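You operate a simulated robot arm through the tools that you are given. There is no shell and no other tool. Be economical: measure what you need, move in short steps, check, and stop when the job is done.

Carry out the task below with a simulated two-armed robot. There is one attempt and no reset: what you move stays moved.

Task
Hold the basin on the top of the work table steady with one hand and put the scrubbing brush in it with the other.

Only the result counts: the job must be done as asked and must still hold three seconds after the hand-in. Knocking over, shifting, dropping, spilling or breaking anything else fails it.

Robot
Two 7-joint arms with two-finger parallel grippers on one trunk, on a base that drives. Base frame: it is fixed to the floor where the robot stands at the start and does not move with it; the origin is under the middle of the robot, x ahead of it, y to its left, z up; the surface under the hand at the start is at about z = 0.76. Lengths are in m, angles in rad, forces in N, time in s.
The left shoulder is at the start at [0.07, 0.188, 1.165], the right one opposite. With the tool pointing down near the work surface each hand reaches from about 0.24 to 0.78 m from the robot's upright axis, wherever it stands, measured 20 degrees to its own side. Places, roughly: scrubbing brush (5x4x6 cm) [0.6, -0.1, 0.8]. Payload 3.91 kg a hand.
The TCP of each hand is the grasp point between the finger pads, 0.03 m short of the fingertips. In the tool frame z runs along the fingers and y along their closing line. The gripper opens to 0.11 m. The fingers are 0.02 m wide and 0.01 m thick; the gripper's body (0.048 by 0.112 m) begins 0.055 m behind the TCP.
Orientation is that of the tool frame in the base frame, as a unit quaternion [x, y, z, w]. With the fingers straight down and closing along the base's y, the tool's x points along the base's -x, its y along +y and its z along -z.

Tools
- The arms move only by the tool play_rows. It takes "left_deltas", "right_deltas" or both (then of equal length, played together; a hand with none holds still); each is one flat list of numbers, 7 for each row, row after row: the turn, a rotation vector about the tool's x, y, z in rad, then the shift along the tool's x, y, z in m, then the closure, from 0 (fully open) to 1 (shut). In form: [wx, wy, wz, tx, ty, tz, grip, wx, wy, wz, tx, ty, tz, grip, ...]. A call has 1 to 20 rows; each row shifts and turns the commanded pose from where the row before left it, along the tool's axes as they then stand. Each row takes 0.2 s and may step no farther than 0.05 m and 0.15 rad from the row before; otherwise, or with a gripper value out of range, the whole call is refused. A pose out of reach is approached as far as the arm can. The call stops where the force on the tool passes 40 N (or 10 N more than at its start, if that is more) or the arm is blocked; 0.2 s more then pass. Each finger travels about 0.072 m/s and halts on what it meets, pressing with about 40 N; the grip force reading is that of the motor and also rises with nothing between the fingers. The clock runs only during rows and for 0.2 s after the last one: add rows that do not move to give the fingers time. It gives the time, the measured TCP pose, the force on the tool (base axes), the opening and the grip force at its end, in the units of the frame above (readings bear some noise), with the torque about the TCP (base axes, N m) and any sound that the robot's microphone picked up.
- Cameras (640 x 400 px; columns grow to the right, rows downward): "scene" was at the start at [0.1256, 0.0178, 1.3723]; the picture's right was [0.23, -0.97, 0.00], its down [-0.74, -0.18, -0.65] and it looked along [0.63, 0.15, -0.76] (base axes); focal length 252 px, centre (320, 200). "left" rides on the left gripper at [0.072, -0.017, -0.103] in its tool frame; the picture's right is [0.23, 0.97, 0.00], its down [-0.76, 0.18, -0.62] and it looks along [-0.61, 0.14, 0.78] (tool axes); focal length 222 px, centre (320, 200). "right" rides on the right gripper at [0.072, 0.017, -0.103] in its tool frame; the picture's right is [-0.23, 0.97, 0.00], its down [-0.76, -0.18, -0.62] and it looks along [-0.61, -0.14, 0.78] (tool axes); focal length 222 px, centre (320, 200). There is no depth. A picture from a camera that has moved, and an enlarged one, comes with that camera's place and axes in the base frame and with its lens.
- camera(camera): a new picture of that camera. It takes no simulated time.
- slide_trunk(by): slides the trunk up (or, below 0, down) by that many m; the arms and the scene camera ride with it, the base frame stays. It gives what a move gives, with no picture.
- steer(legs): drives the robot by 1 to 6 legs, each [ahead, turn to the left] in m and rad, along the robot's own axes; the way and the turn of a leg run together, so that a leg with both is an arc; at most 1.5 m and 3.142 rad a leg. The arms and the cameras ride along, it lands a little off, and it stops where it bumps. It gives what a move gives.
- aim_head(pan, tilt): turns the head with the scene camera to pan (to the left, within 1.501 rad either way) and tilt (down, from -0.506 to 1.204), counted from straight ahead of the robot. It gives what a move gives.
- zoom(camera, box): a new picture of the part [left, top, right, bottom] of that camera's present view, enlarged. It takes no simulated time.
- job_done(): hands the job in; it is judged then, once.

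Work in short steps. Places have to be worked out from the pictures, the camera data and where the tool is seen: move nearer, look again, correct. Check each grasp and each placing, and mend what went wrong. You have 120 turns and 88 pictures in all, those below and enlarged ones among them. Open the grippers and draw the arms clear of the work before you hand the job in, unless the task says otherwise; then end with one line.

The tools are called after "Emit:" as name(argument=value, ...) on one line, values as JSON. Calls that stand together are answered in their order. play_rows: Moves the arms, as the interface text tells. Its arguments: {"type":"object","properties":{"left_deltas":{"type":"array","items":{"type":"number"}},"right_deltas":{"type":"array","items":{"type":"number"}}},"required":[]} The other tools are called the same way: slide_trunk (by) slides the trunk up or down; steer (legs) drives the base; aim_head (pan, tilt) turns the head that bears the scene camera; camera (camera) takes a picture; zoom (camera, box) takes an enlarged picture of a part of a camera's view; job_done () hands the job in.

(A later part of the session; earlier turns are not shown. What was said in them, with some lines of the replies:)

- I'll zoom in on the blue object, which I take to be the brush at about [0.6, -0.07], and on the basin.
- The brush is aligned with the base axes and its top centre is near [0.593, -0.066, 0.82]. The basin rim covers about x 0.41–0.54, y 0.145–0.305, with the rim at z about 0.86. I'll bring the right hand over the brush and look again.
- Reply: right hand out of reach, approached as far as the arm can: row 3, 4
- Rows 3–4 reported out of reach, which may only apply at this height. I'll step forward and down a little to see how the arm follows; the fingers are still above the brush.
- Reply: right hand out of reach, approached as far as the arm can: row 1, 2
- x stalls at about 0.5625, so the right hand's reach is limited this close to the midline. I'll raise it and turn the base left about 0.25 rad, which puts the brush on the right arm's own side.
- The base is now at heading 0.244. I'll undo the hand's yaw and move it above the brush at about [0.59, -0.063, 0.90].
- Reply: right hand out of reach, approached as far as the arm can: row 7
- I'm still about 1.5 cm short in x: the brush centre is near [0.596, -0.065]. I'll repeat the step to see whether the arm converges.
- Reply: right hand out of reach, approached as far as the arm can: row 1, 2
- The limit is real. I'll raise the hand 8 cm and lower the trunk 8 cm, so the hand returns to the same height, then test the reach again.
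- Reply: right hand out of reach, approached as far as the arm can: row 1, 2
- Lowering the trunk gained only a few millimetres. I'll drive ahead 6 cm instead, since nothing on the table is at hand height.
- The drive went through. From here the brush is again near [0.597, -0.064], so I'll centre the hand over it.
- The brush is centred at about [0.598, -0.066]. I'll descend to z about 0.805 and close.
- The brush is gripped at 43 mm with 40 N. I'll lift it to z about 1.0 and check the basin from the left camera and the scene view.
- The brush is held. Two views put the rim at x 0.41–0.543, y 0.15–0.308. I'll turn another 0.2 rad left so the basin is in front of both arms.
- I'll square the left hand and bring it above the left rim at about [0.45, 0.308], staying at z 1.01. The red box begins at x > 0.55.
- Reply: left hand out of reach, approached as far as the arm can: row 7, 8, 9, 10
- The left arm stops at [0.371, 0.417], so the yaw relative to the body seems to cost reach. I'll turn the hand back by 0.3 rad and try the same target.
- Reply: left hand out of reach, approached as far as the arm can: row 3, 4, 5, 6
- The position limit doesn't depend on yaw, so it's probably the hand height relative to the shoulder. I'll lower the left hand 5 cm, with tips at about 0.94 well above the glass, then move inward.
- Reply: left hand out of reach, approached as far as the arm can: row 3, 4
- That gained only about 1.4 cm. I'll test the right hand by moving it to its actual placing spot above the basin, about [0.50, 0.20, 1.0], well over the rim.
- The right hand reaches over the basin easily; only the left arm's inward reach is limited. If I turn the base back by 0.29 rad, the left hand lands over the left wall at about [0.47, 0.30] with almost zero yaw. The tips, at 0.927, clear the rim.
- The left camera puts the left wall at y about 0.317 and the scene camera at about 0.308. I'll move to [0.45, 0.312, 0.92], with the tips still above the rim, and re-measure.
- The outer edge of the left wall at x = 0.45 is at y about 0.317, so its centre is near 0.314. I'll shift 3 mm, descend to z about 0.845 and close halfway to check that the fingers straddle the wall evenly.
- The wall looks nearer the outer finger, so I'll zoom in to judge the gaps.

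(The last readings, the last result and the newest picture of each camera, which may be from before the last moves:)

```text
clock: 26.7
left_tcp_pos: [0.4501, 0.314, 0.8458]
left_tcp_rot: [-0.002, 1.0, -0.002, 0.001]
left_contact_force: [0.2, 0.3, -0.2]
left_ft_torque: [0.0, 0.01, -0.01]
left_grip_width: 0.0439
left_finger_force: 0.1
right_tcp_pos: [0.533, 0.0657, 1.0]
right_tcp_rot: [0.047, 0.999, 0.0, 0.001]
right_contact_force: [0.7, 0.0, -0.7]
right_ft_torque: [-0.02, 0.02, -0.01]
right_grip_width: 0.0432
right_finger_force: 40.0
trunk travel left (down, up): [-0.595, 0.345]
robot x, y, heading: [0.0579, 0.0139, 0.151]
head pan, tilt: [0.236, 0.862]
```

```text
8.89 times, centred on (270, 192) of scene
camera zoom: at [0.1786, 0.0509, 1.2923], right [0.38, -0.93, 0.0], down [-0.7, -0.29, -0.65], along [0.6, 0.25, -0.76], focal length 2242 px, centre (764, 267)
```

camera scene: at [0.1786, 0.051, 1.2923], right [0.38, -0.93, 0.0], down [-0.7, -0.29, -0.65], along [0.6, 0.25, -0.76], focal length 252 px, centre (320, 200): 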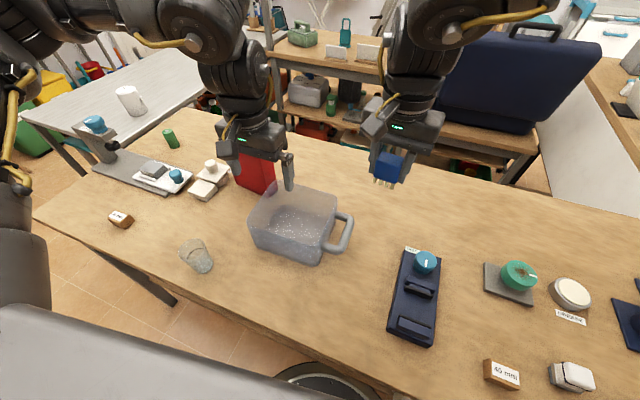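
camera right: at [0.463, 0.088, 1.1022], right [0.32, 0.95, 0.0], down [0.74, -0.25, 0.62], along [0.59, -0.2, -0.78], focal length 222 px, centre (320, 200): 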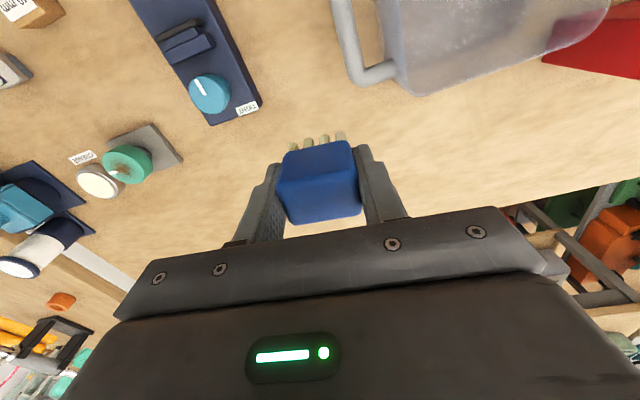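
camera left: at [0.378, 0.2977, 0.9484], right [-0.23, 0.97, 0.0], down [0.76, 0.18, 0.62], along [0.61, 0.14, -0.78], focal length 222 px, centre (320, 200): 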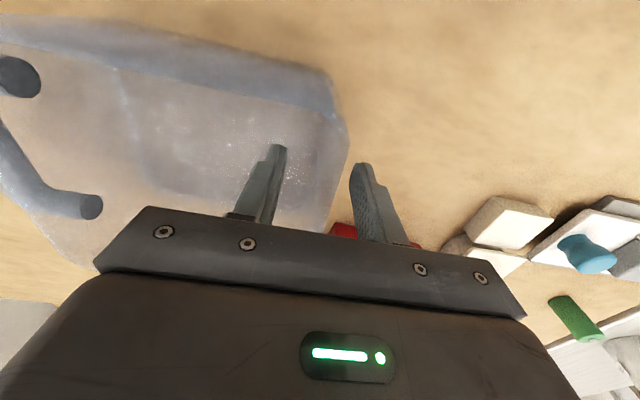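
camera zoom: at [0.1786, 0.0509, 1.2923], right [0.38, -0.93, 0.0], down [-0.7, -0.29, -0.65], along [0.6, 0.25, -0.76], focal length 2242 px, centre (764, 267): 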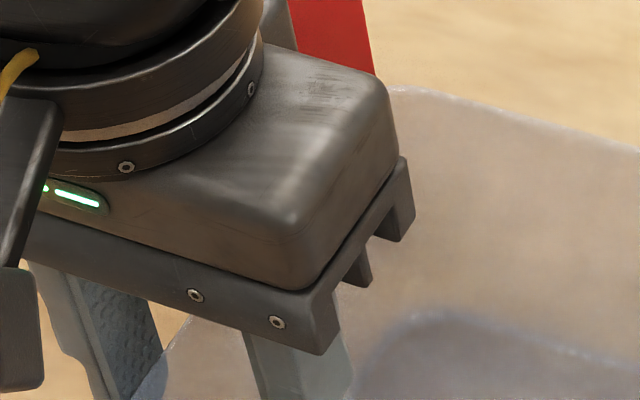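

The wall's outer edge is near y 0.320. I'll shift the hand 5 mm outward so it is centred, then close gently on the wall.

Emit:
play_rows(left_deltas=[0, 0, 0, 0, 0.005, 0, 0.6, 0, 0, 0, 0, 0, 0, 0.75, 0, 0, 0, 0, 0, 0, 0.85, 0, 0, 0, 0, 0, 0, 0.9, 0, 0, 0, 0, 0, 0, 1, 0, 0, 0, 0, 0, 0, 1, 0, 0, 0, 0, 0, 0, 1])

Emit:
zoom(camera="left", box=[220, 100, 420, 260])

Emit:
zoom(camera="scene", box=[210, 130, 370, 270])

```text
clock: 28.3
left_tcp_pos: [0.4509, 0.3192, 0.8447]
left_tcp_rot: [-0.002, 1.0, -0.002, 0.0]
left_contact_force: [0.4, 0.6, 1.1]
left_ft_torque: [0.16, -0.09, 0.05]
left_grip_width: 0.0035
left_finger_force: 39.7
right_tcp_pos: [0.5341, 0.0646, 0.9986]
right_tcp_rot: [0.047, 0.999, 0.0, 0.0]
right_contact_force: [0.1, 0.6, -0.2]
right_ft_torque: [-0.04, 0.05, 0.0]
right_grip_width: 0.0431
right_finger_force: 40.3
trunk travel left (down, up): [-0.595, 0.345]
robot x, y, heading: [0.0585, 0.0146, 0.154]
head pan, tilt: [0.236, 0.862]
```

```text
2.50 times, centred on (320, 180) of left
camera zoom: at [0.3783, 0.3028, 0.9484], right [-0.23, 0.97, 0.0], down [0.76, 0.18, 0.62], along [0.61, 0.14, -0.78], focal length 555 px, centre (320, 250)
```

zoom: 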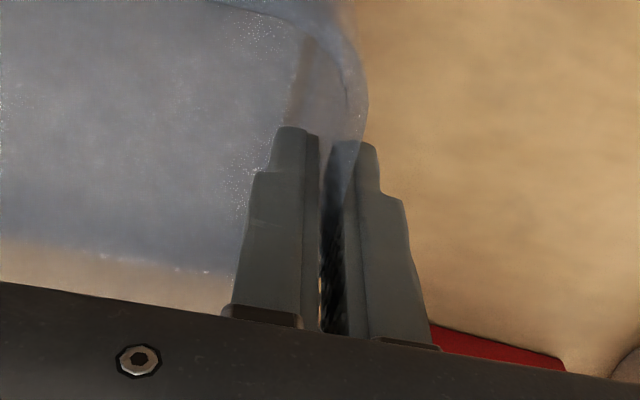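

```text
2.86 times, centred on (290, 200) of scene
camera zoom: at [0.1786, 0.0509, 1.2923], right [0.38, -0.93, 0.0], down [-0.7, -0.29, -0.65], along [0.6, 0.25, -0.76], focal length 720 px, centre (406, 200)
```

zoom: 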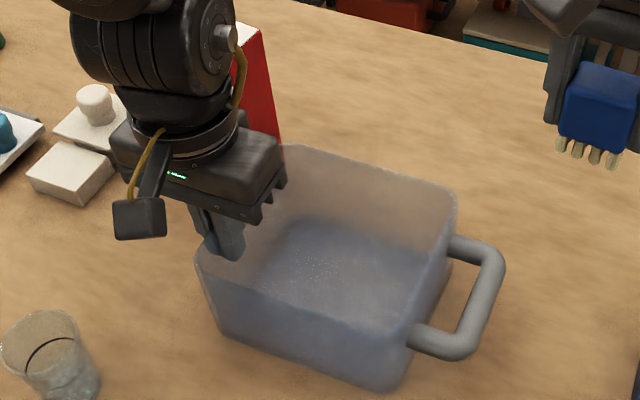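

The left hand holds the wall (3.5 mm between the fingers, 40 N) and the basin hasn't moved. To keep the bodies apart I'll yaw the right hand to about +90°, with its camera away from the left hand, before moving over the basin.

Emit:
play_rows(right_deltas=[0, 0, -0.139, 0, 0, 0, 0.9, 0, 0, -0.139, 0, 0, 0, 0.9, 0, 0, -0.139, 0, 0, 0, 0.9, 0, 0, -0.139, 0, 0, 0, 0.9, 0, 0, -0.139, 0, 0, 0, 0.9, 0, 0, -0.139, 0, 0, 0, 0.9, 0, 0, -0.139, 0, 0, 0, 0.9, 0, 0, -0.139, 0, 0, 0, 0.9, 0, 0, -0.139, 0, 0, 0, 0.9, 0, 0, -0.139, 0, 0, 0, 0.9, 0, 0, -0.139, 0, 0, 0, 0.9, 0, 0, -0.139, 0, 0, 0, 0.9, 0, 0, 0, 0, 0, 0, 0.9])

Emit:
camera(camera="scene")

```text
clock: 31.1
left_tcp_pos: [0.4499, 0.3188, 0.8444]
left_tcp_rot: [-0.002, 1.0, -0.002, 0.001]
left_contact_force: [0.0, -0.2, 0.1]
left_ft_torque: [0.15, 0.01, 0.0]
left_grip_width: 0.0034
left_finger_force: 40.5
right_tcp_pos: [0.3822, 0.1802, 1.2065]
right_tcp_rot: [-0.705, 0.709, 0.016, 0.011]
right_contact_force: [0.0, 0.9, -0.4]
right_ft_torque: [0.01, 0.02, 0.0]
right_grip_width: 0.0433
right_finger_force: 39.5
right hand out of reach, approached as far as the arm can: row 5, 6, 7, 8, 9, 10, 11, 12
trunk travel left (down, up): [-0.595, 0.345]
robot x, y, heading: [0.0567, 0.0152, 0.15]
head pan, tilt: [0.236, 0.862]
```

```text
51 pictures are left
camera scene: at [0.1784, 0.0509, 1.2923], right [0.38, -0.93, 0.0], down [-0.7, -0.29, -0.65], along [0.6, 0.25, -0.76], focal length 252 px, centre (320, 200)
```

scene: 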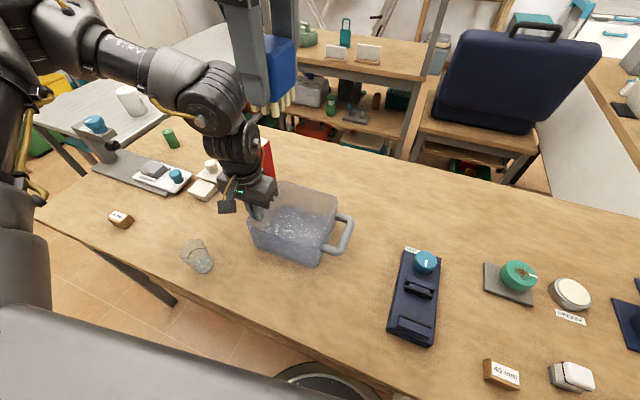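

The yaw hit a joint limit and the arm drifted up to z 1.2, but it touched nothing and still holds the brush. I'll undo the rotation and use the unyawed pose with a small regrip of the left hand instead.

Emit:
play_rows(right_deltas=[0, 0, 0.139, 0, 0, 0, 0.9, 0, 0, 0.139, 0, 0, 0, 0.9, 0, 0, 0.139, 0, 0, 0, 0.9, 0, 0, 0.139, 0, 0, 0, 0.9, 0, 0, 0.139, 0, 0, 0, 0.9, 0, 0, 0.139, 0, 0, 0, 0.9, 0, 0, 0.139, 0, 0, 0, 0.9, 0, 0, 0.139, 0, 0, 0, 0.9, 0, 0, 0.139, 0, 0, 0, 0.9, 0, 0, 0.139, 0, 0, 0, 0.9, 0, 0, 0.139, 0, 0, 0, 0.9, 0, 0, 0.01, 0, 0, 0, 0.9, 0, 0, 0, 0, 0, 0, 0.9])

Emit:
camera(camera="scene")

```text
clock: 33.9
left_tcp_pos: [0.4508, 0.3199, 0.8449]
left_tcp_rot: [-0.003, 1.0, -0.001, 0.002]
left_contact_force: [0.1, -0.9, -0.3]
left_ft_torque: [0.16, 0.0, -0.01]
left_grip_width: 0.0037
left_finger_force: 39.8
right_tcp_pos: [0.3825, 0.181, 1.206]
right_tcp_rot: [-0.012, 1.0, 0.02, -0.003]
right_contact_force: [-0.7, -0.1, 0.1]
right_ft_torque: [-0.01, 0.01, 0.01]
right_grip_width: 0.0432
right_finger_force: 40.4
trunk travel left (down, up): [-0.595, 0.345]
robot x, y, heading: [0.0581, 0.0183, 0.149]
head pan, tilt: [0.236, 0.862]
```

```text
50 pictures are left
camera scene: at [0.1785, 0.051, 1.2923], right [0.38, -0.93, 0.0], down [-0.7, -0.29, -0.65], along [0.6, 0.25, -0.76], focal length 252 px, centre (320, 200)
```

scene: 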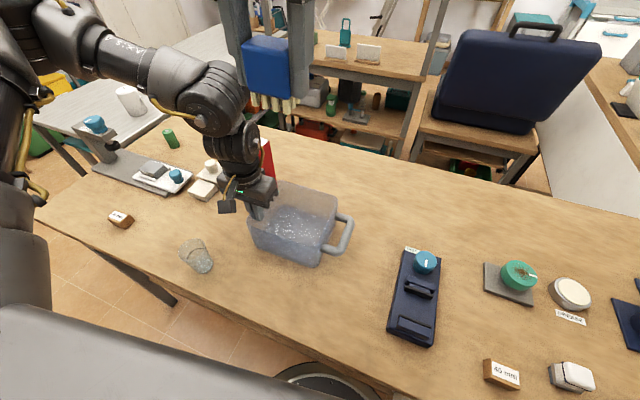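

The right hand is back near zero yaw. I'll correct its 0.04 tilt and bring it to [0.50, 0.10, 1.0]. Meanwhile the left hand opens slightly, shifts 15 mm toward the front corner and grips again for clearance.

Emit:
play_rows(right_deltas=[0.04, 0, 0, 0, 0, 0, 0.9, 0, 0, 0.024, -0.0196, -0.0135, 0.0343, 0.9, 0, 0, 0, -0.0196, -0.0135, 0.0343, 0.9, 0, 0, 0, -0.0196, -0.0135, 0.0343, 0.9, 0, 0, 0, -0.0196, -0.0135, 0.0343, 0.9, 0, 0, 0, -0.0196, -0.0135, 0.0343, 0.9, 0, 0, 0, -0.0196, -0.0135, 0.0343, 0.9, 0, 0, 0, 0, 0, 0, 0.9, 0, 0, 0, 0, 0, 0, 0.9], left_deltas=[0, 0, 0, 0, 0, 0, 0.75, 0, 0, 0, 0, 0, 0, 0.75, 0, 0, 0, 0.0075, 0, 0, 0.75, 0, 0, 0, 0.0075, 0, 0, 0.75, 0, 0, 0, 0, 0, 0, 0.75, 0, 0, 0, 0, 0, 0, 1, 0, 0, 0, 0, 0, 0, 1, 0, 0, 0, 0, 0, 0, 1, 0, 0, 0, 0, 0, 0, 1])

Emit:
camera(camera="scene")

Emit:
camera(camera="right")

```text
clock: 35.9
left_tcp_pos: [0.4362, 0.3187, 0.8448]
left_tcp_rot: [-0.003, 1.0, -0.001, 0.0]
left_contact_force: [-0.3, 0.2, 0.4]
left_ft_torque: [0.13, 0.1, 0.01]
left_grip_width: 0.0033
left_finger_force: 40.1
right_tcp_pos: [0.5017, 0.0993, 0.9934]
right_tcp_rot: [-0.002, 1.0, -0.015, 0.004]
right_contact_force: [0.3, 0.4, -1.0]
right_ft_torque: [0.02, 0.0, 0.0]
right_grip_width: 0.043
right_finger_force: 39.5
trunk travel left (down, up): [-0.595, 0.345]
robot x, y, heading: [0.0583, 0.0165, 0.152]
head pan, tilt: [0.236, 0.862]
```

```text
49 pictures are left
camera scene: at [0.1789, 0.0508, 1.2923], right [0.38, -0.93, 0.0], down [-0.7, -0.29, -0.65], along [0.6, 0.25, -0.76], focal length 252 px, centre (320, 200)
```

scene: 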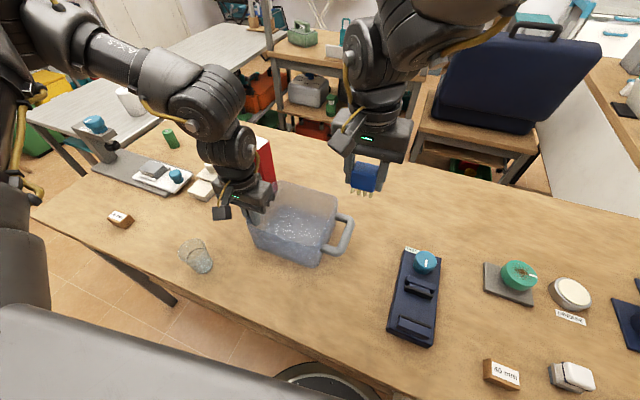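

```text
48 pictures are left
camera right: at [0.4286, 0.1179, 1.0947], right [0.22, 0.97, -0.03], down [0.76, -0.16, 0.63], along [0.61, -0.16, -0.77], focal length 222 px, centre (320, 200)
```

right: 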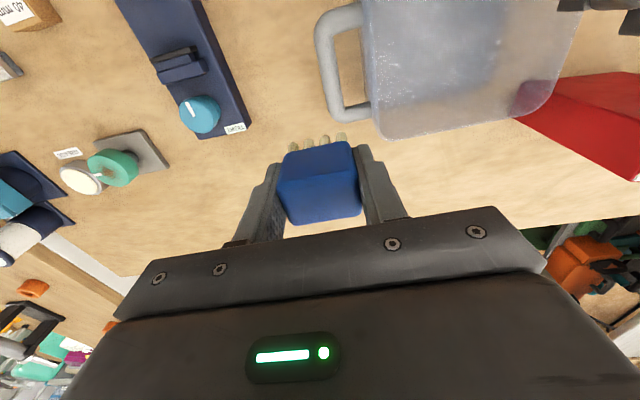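

The basin's right wall is at y about 0.15 and its back wall at x about 0.545, so [0.50, 0.205] is well inside. I'll level the hand and move there at height.

Emit:
play_rows(right_deltas=[-0.03, 0, 0, 0, 0, 0, 0.9, 0, 0, 0, 0, 0.035, 0, 0.9, 0, 0, 0, 0, 0.035, 0, 0.9, 0, 0, 0, 0, 0.035, 0, 0.9, 0, 0, 0, 0, 0, 0, 0.9])

Emit:
camera(camera="scene")

Emit:
camera(camera="right")

Emit:
camera(camera="left")

```text
clock: 37.3
left_tcp_pos: [0.4355, 0.3175, 0.8452]
left_tcp_rot: [-0.003, 1.0, 0.0, 0.0]
left_contact_force: [-1.2, 0.4, 1.3]
left_ft_torque: [0.15, -0.11, 0.04]
left_grip_width: 0.0035
left_finger_force: 40.3
right_tcp_pos: [0.5239, 0.1894, 1.0152]
right_tcp_rot: [0.027, 0.999, 0.033, -0.005]
right_contact_force: [-0.3, 0.1, -0.6]
right_ft_torque: [-0.04, 0.03, 0.03]
right_grip_width: 0.0433
right_finger_force: 40.0
trunk travel left (down, up): [-0.595, 0.345]
robot x, y, heading: [0.0561, 0.0144, 0.155]
head pan, tilt: [0.236, 0.862]
stopped in row 5 (right hand): the arm was blocked; the commanded pose is now the measured one
```

```text
47 pictures are left
camera scene: at [0.1789, 0.0507, 1.2923], right [0.38, -0.93, 0.0], down [-0.7, -0.29, -0.65], along [0.6, 0.25, -0.76], focal length 252 px, centre (320, 200)
```

scene: 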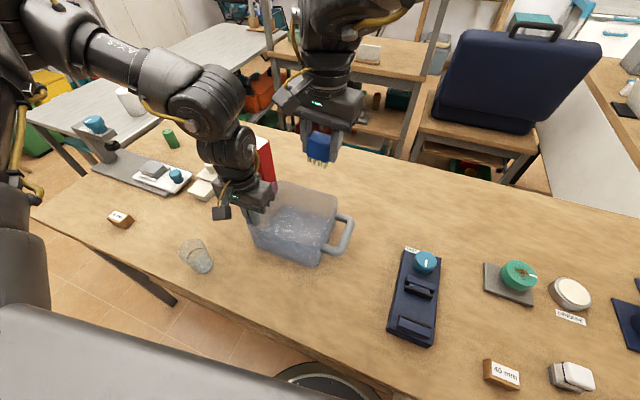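

```text
46 pictures are left
camera right: at [0.4528, 0.2038, 1.1201], right [0.28, 0.96, 0.06], down [0.76, -0.26, 0.6], along [0.59, -0.12, -0.8], focal length 222 px, centre (320, 200)
```

right: 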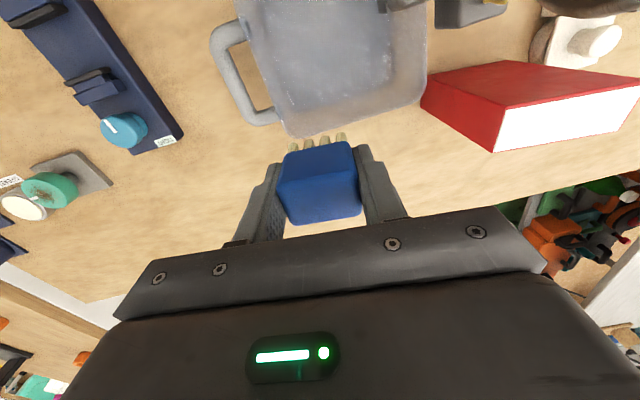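

```text
45 pictures are left
camera left: at [0.3635, 0.3024, 0.9485], right [-0.23, 0.97, 0.0], down [0.76, 0.18, 0.62], along [0.61, 0.14, -0.78], focal length 222 px, centre (320, 200)
```

left: 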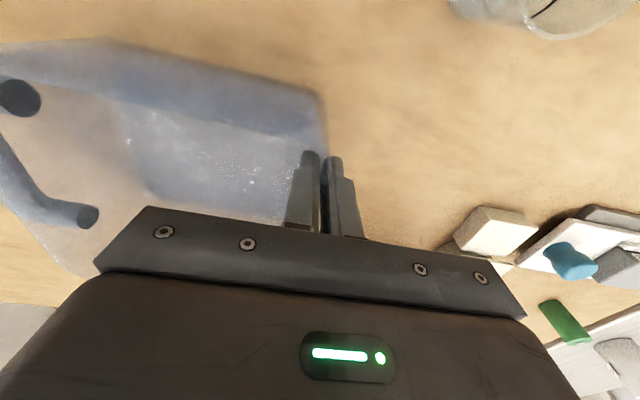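

The right wrist or its camera met the left forearm above the basin; the left grip is unaffected and the basin is still. I'll back off and tilt the right hand about 0.3 rad, so its wrist leans to the right, away from the left arm.

Emit:
play_rows(right_deltas=[0, 0, 0, 0, -0.04, 0, 0.9, 0, 0, 0, 0, -0.03, 0, 0.9, -0.117, 0, 0, 0, 0, 0, 0.9, -0.117, 0, -0.054, 0, 0, 0, 0.9, 0, 0, 0, 0, 0, 0, 0.9])

Emit:
camera(camera="scene")

```text
clock: 38.5
left_tcp_pos: [0.4347, 0.3186, 0.8458]
left_tcp_rot: [-0.003, 1.0, -0.001, 0.001]
left_contact_force: [0.5, -1.0, 0.0]
left_ft_torque: [0.07, 0.07, 0.01]
left_grip_width: 0.0035
left_finger_force: 39.8
right_tcp_pos: [0.5169, 0.1229, 1.0102]
right_tcp_rot: [-0.003, 0.989, 0.148, 0.002]
right_contact_force: [-0.1, -1.0, -0.9]
right_ft_torque: [-0.01, 0.04, 0.04]
right_grip_width: 0.0432
right_finger_force: 40.0
trunk travel left (down, up): [-0.595, 0.345]
robot x, y, heading: [0.0527, 0.0138, 0.157]
head pan, tilt: [0.236, 0.862]
```

```text
44 pictures are left
camera scene: at [0.1781, 0.0517, 1.2924], right [0.38, -0.93, 0.0], down [-0.7, -0.29, -0.65], along [0.6, 0.25, -0.76], focal length 252 px, centre (320, 200)
```

scene: 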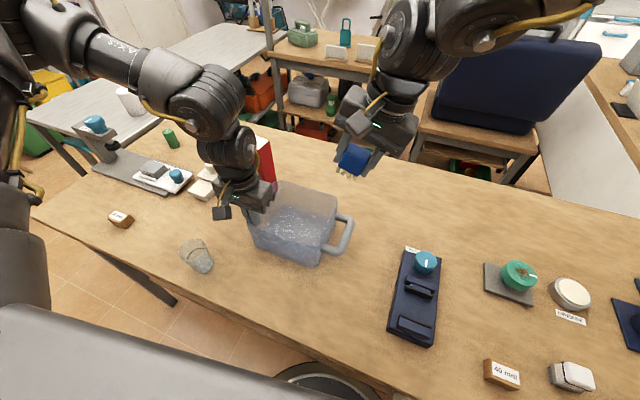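

The tilt works at 0.297 rad and gives plenty of separation. Next I'll move to above the interior at [0.50, 0.22, 0.95].

Emit:
play_rows(right_deltas=[0, 0, 0, 0.0057, 0.025, 0.0286, 0.9, 0, 0, 0, 0.0057, 0.025, 0.0286, 0.9, 0, 0, 0, 0.0057, 0.025, 0.0286, 0.9, 0, 0, 0, 0, 0, 0, 0.9])

Emit:
camera(camera="scene")

Emit:
camera(camera="right")

```text
clock: 39.5
left_tcp_pos: [0.435, 0.3182, 0.8454]
left_tcp_rot: [-0.003, 1.0, -0.001, 0.0]
left_contact_force: [-0.4, -0.7, 0.8]
left_ft_torque: [0.16, -0.16, 0.03]
left_grip_width: 0.0035
left_finger_force: 39.5
right_tcp_pos: [0.5011, 0.2187, 0.9492]
right_tcp_rot: [-0.002, 0.989, 0.146, 0.001]
right_contact_force: [-0.3, -0.5, -0.6]
right_ft_torque: [-0.04, -0.04, -0.01]
right_grip_width: 0.0431
right_finger_force: 39.7
trunk travel left (down, up): [-0.595, 0.345]
robot x, y, heading: [0.0561, 0.0128, 0.153]
head pan, tilt: [0.236, 0.862]
```

```text
43 pictures are left
camera scene: at [0.1786, 0.0501, 1.2923], right [0.38, -0.93, 0.0], down [-0.7, -0.29, -0.65], along [0.6, 0.25, -0.76], focal length 252 px, centre (320, 200)
```

scene: 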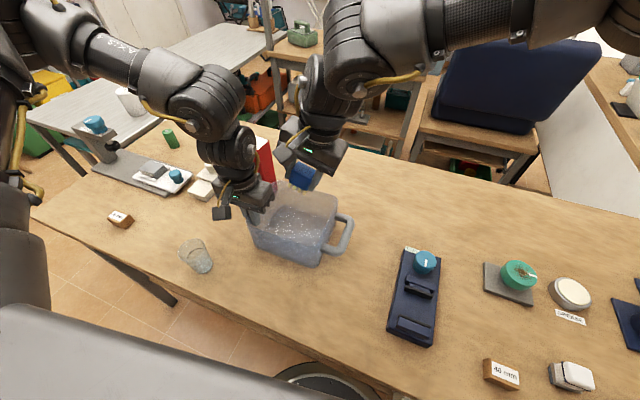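

```text
42 pictures are left
camera right: at [0.4279, 0.2033, 1.053], right [0.22, 0.93, 0.28], down [0.76, -0.35, 0.55], along [0.61, 0.09, -0.79], focal length 222 px, centre (320, 200)
```

right: 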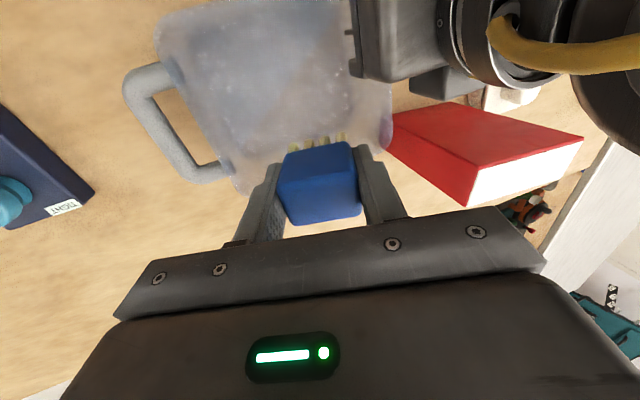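

The back wall is at x about 0.537, so I'll aim for x 0.49. I'll descend to TCP z about 0.835, leaving the brush's lowest corner about 2 cm above the floor, while watching the forces.

Emit:
play_rows(right_deltas=[0, 0, 0, 0.0055, 0, 0, 0.9, 0, 0, 0, 0.0055, 0, 0, 0.9, 0, 0, 0, 0, -0.0091, 0.027, 0.9, 0, 0, 0, 0, -0.0091, 0.027, 0.9, 0, 0, 0, 0, -0.0091, 0.027, 0.9, 0, 0, 0, 0, 0, 0, 0.9])

Emit:
zoom(camera="scene", box=[210, 110, 370, 270])

Emit:
camera(camera="right")

```text
clock: 40.9
left_tcp_pos: [0.4355, 0.3195, 0.8446]
left_tcp_rot: [-0.003, 1.0, -0.002, 0.001]
left_contact_force: [0.6, 0.1, 1.1]
left_ft_torque: [0.17, 0.1, 0.0]
left_grip_width: 0.0034
left_finger_force: 40.3
right_tcp_pos: [0.4896, 0.2158, 0.8648]
right_tcp_rot: [-0.002, 0.989, 0.146, 0.002]
right_contact_force: [-0.1, 0.5, -0.2]
right_ft_torque: [-0.01, 0.02, -0.02]
right_grip_width: 0.0433
right_finger_force: 40.2
trunk travel left (down, up): [-0.595, 0.345]
robot x, y, heading: [0.0561, 0.0108, 0.152]
head pan, tilt: [0.236, 0.862]
```

```text
2.50 times, centred on (290, 190) of scene
camera zoom: at [0.1785, 0.0509, 1.2923], right [0.38, -0.93, 0.0], down [-0.7, -0.29, -0.65], along [0.6, 0.25, -0.76], focal length 630 px, centre (395, 225)
```

zoom: 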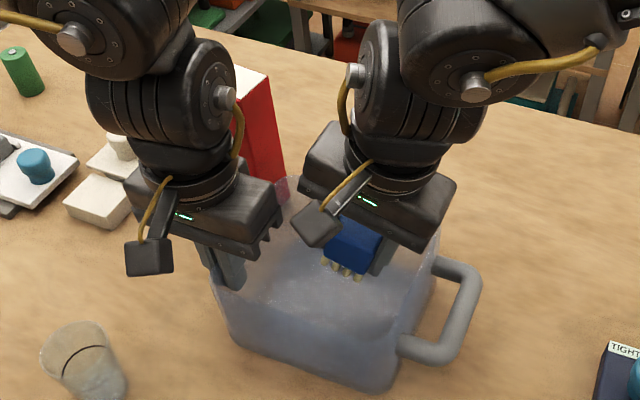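

```text
40 pictures are left
camera right: at [0.4174, 0.2011, 0.968], right [0.22, 0.93, 0.28], down [0.76, -0.35, 0.55], along [0.61, 0.09, -0.79], focal length 222 px, centre (320, 200)
```

right: 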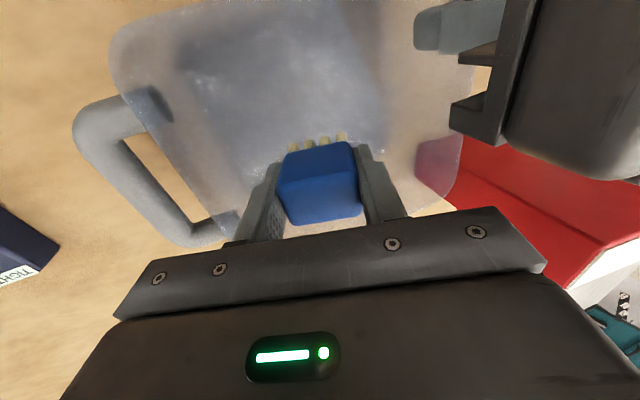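

The hands clear each other and the brush is inside the rim. I'll go down 3 cm more in two small steps.

Emit:
play_rows(right_deltas=[0, 0, 0, 0, -0.0015, 0.0152, 0.9, 0, 0, 0, 0, -0.0015, 0.0153, 0.9, 0, 0, 0, 0, 0, 0, 0.9])

Emit:
zoom(camera="scene", box=[230, 150, 370, 270])

Emit:
camera(camera="right")

```text
clock: 41.7
left_tcp_pos: [0.4361, 0.3192, 0.8457]
left_tcp_rot: [-0.003, 1.0, -0.001, 0.001]
left_contact_force: [-0.7, -0.2, 1.1]
left_ft_torque: [0.12, 0.07, 0.0]
left_grip_width: 0.0035
left_finger_force: 39.9
right_tcp_pos: [0.4905, 0.2218, 0.8349]
right_tcp_rot: [-0.001, 0.989, 0.145, 0.002]
right_contact_force: [-0.2, 0.6, -0.9]
right_ft_torque: [0.01, 0.0, -0.01]
right_grip_width: 0.0432
right_finger_force: 39.7
trunk travel left (down, up): [-0.595, 0.345]
robot x, y, heading: [0.0571, 0.0134, 0.15]
head pan, tilt: [0.236, 0.862]
```

```text
3.33 times, centred on (300, 210) of scene
camera zoom: at [0.1784, 0.0508, 1.2923], right [0.38, -0.93, 0.0], down [-0.7, -0.29, -0.65], along [0.6, 0.25, -0.76], focal length 841 px, centre (387, 167)
```

zoom: 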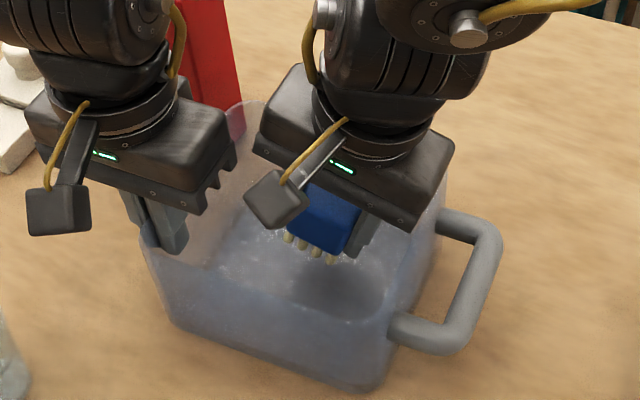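

```text
38 pictures are left
camera right: at [0.4175, 0.2076, 0.9377], right [0.22, 0.93, 0.28], down [0.76, -0.35, 0.55], along [0.61, 0.09, -0.79], focal length 222 px, centre (320, 200)
```

right: 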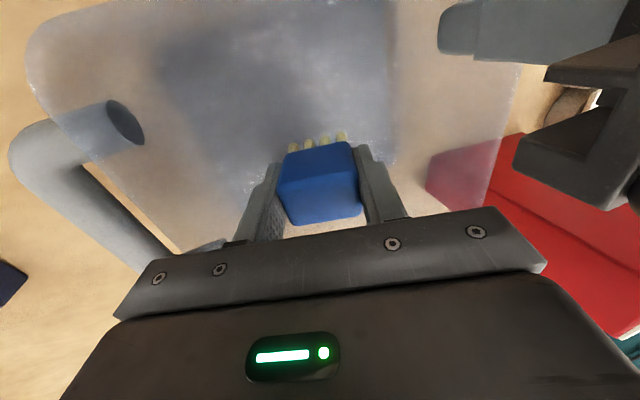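

Still free of contact. I'll go down another 8 mm along the tool axis, then release by opening only partway.

Emit:
play_rows(right_deltas=[0, 0, 0, 0, 0, 0.008, 0.9, 0, 0, 0, 0, 0, 0, 0.9, 0, 0, 0, 0, 0, 0, 0.5, 0, 0, 0, 0, 0, 0, 0.4, 0, 0, 0, 0, 0, 0, 0.4, 0, 0, 0, 0, 0, 0, 0.4])

Emit:
camera(camera="right")

Emit:
zoom(camera="scene", box=[230, 150, 370, 270])

```text
clock: 43.1
left_tcp_pos: [0.4359, 0.3185, 0.8453]
left_tcp_rot: [-0.002, 1.0, -0.002, 0.001]
left_contact_force: [0.2, -0.1, 0.0]
left_ft_torque: [0.15, 0.04, -0.02]
left_grip_width: 0.0035
left_finger_force: 39.8
right_tcp_pos: [0.4897, 0.2245, 0.8255]
right_tcp_rot: [-0.002, 0.989, 0.148, 0.002]
right_contact_force: [-0.2, 0.0, 0.2]
right_ft_torque: [0.01, 0.0, 0.0]
right_grip_width: 0.0662
right_finger_force: 0.1
trunk travel left (down, up): [-0.595, 0.345]
robot x, y, heading: [0.0571, 0.016, 0.151]
head pan, tilt: [0.236, 0.862]
```

```text
37 pictures are left
camera right: at [0.4173, 0.2101, 0.9302], right [0.22, 0.93, 0.28], down [0.76, -0.35, 0.55], along [0.61, 0.09, -0.79], focal length 222 px, centre (320, 200)
```

right: 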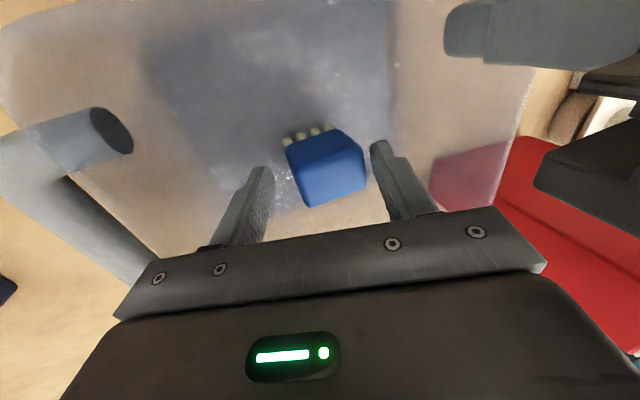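

```text
3.33 times, centred on (300, 210) of scene
camera zoom: at [0.1785, 0.0508, 1.2923], right [0.38, -0.93, 0.0], down [-0.7, -0.29, -0.65], along [0.6, 0.25, -0.76], focal length 841 px, centre (387, 167)
```

zoom: 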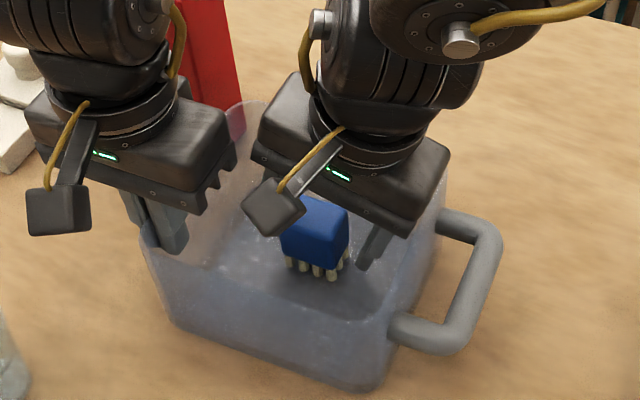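

The brush stands upright in the basin and the fingers are clear of it. I'll withdraw the right hand along its axis, then up and away to the right.

Emit:
play_rows(right_deltas=[0, 0, 0, 0, 0, -0.03, 0.4, 0, 0, 0, 0, 0, -0.04, 0.4, 0, 0, 0, 0, 0, -0.045, 0.4, 0, 0, 0, 0, -0.03, -0.03, 0.4, 0, 0, 0, 0, -0.04, -0.02, 0.4, 0, 0, 0, 0, -0.04, -0.02, 0.4, 0, 0, 0, 0, -0.04, -0.02, 0.2, 0, 0, 0, 0, -0.04, -0.02, 0, 0, 0, 0, 0, 0, 0, 0])

Emit:
camera(camera="scene")

```text
clock: 45.1
left_tcp_pos: [0.436, 0.3193, 0.8454]
left_tcp_rot: [-0.003, 1.0, -0.002, 0.001]
left_contact_force: [0.2, -0.5, 1.8]
left_ft_torque: [0.07, 0.15, 0.06]
left_grip_width: 0.0035
left_finger_force: 39.8
right_tcp_pos: [0.4881, -0.0206, 0.9847]
right_tcp_rot: [-0.001, 0.989, 0.146, 0.003]
right_contact_force: [-0.7, -0.2, -1.0]
right_ft_torque: [-0.01, -0.03, 0.01]
right_grip_width: 0.1101
right_finger_force: 0.0
trunk travel left (down, up): [-0.595, 0.345]
robot x, y, heading: [0.0594, 0.0143, 0.146]
head pan, tilt: [0.236, 0.862]
```

```text
35 pictures are left
camera scene: at [0.1783, 0.052, 1.2924], right [0.38, -0.93, 0.0], down [-0.7, -0.29, -0.65], along [0.6, 0.24, -0.76], focal length 252 px, centre (320, 200)
```

scene: 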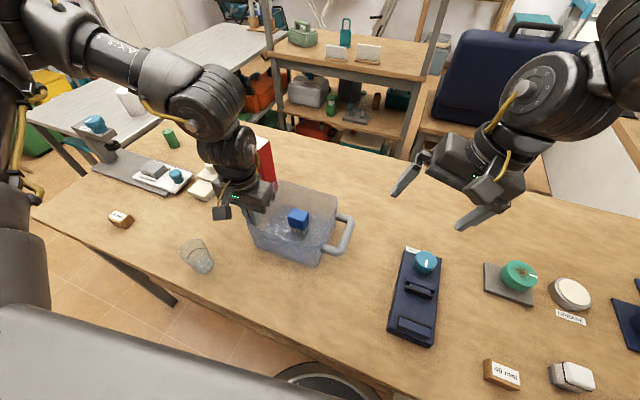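

The right hand is clear and the brush is in the basin. Now I'll open the left hand partway, which moves both fingers evenly off the wall, and lift it straight up.

Emit:
play_rows(left_deltas=[0, 0, 0, 0, 0, 0, 0.7, 0, 0, 0, 0, 0, 0, 0.6, 0, 0, 0, 0, 0, 0, 0.6, 0, 0, 0, 0, 0, -0.02, 0.6, 0, 0, 0, 0, 0, -0.03, 0.6, 0, 0, 0, 0, 0, -0.03, 0.6, 0, 0, 0, 0, 0.01, -0.03, 0.6, 0, 0, 0, 0, 0.03, -0.02, 0.3, 0, 0, 0, 0, 0.035, 0, 0, 0, 0, 0, 0, 0, 0, 0])

Emit:
camera(camera="scene")

Emit:
zoom(camera="scene", box=[210, 150, 370, 270])

```text
clock: 47.3
left_tcp_pos: [0.4337, 0.3945, 0.9762]
left_tcp_rot: [-0.003, 1.0, -0.001, -0.001]
left_contact_force: [0.2, 0.3, 0.1]
left_ft_torque: [0.02, 0.03, 0.02]
left_grip_width: 0.1101
left_finger_force: 0.1
right_tcp_pos: [0.4899, -0.0225, 0.9843]
right_tcp_rot: [-0.002, 0.989, 0.147, 0.001]
right_contact_force: [-0.1, -0.1, -0.1]
right_ft_torque: [0.01, 0.02, -0.04]
right_grip_width: 0.1101
right_finger_force: 0.1
trunk travel left (down, up): [-0.595, 0.345]
robot x, y, heading: [0.0568, 0.0117, 0.151]
head pan, tilt: [0.236, 0.862]
```

```text
34 pictures are left
camera scene: at [0.1787, 0.0498, 1.2924], right [0.38, -0.93, 0.0], down [-0.7, -0.29, -0.65], along [0.6, 0.25, -0.76], focal length 252 px, centre (320, 200)
```

scene: 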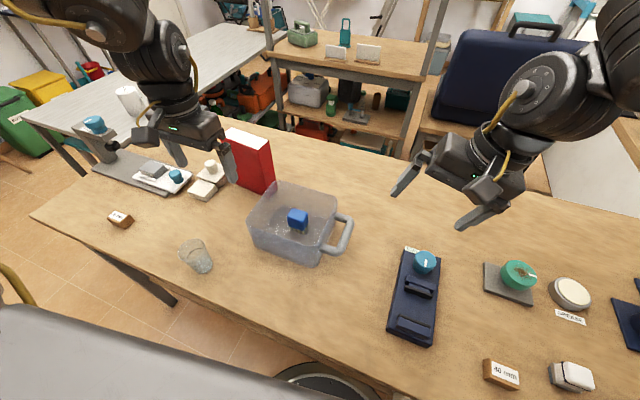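

```text
3.33 times, centred on (290, 210) of scene
camera zoom: at [0.1787, 0.0498, 1.2924], right [0.38, -0.93, 0.0], down [-0.7, -0.29, -0.65], along [0.6, 0.25, -0.76], focal length 841 px, centre (420, 167)
```

zoom: 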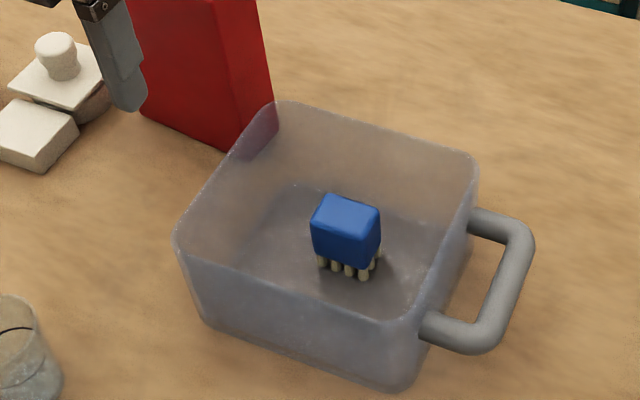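

The brush stands in the basin, the basin and everything around it are unmoved, and both grippers are open and clear. I'm handing the job in.

Emit:
job_done()

```text
The job is handed in.
```

The scrubbing brush is standing in the basin; the left hand held the basin steady by its rim while the right hand put it in, and both hands are now open and clear.
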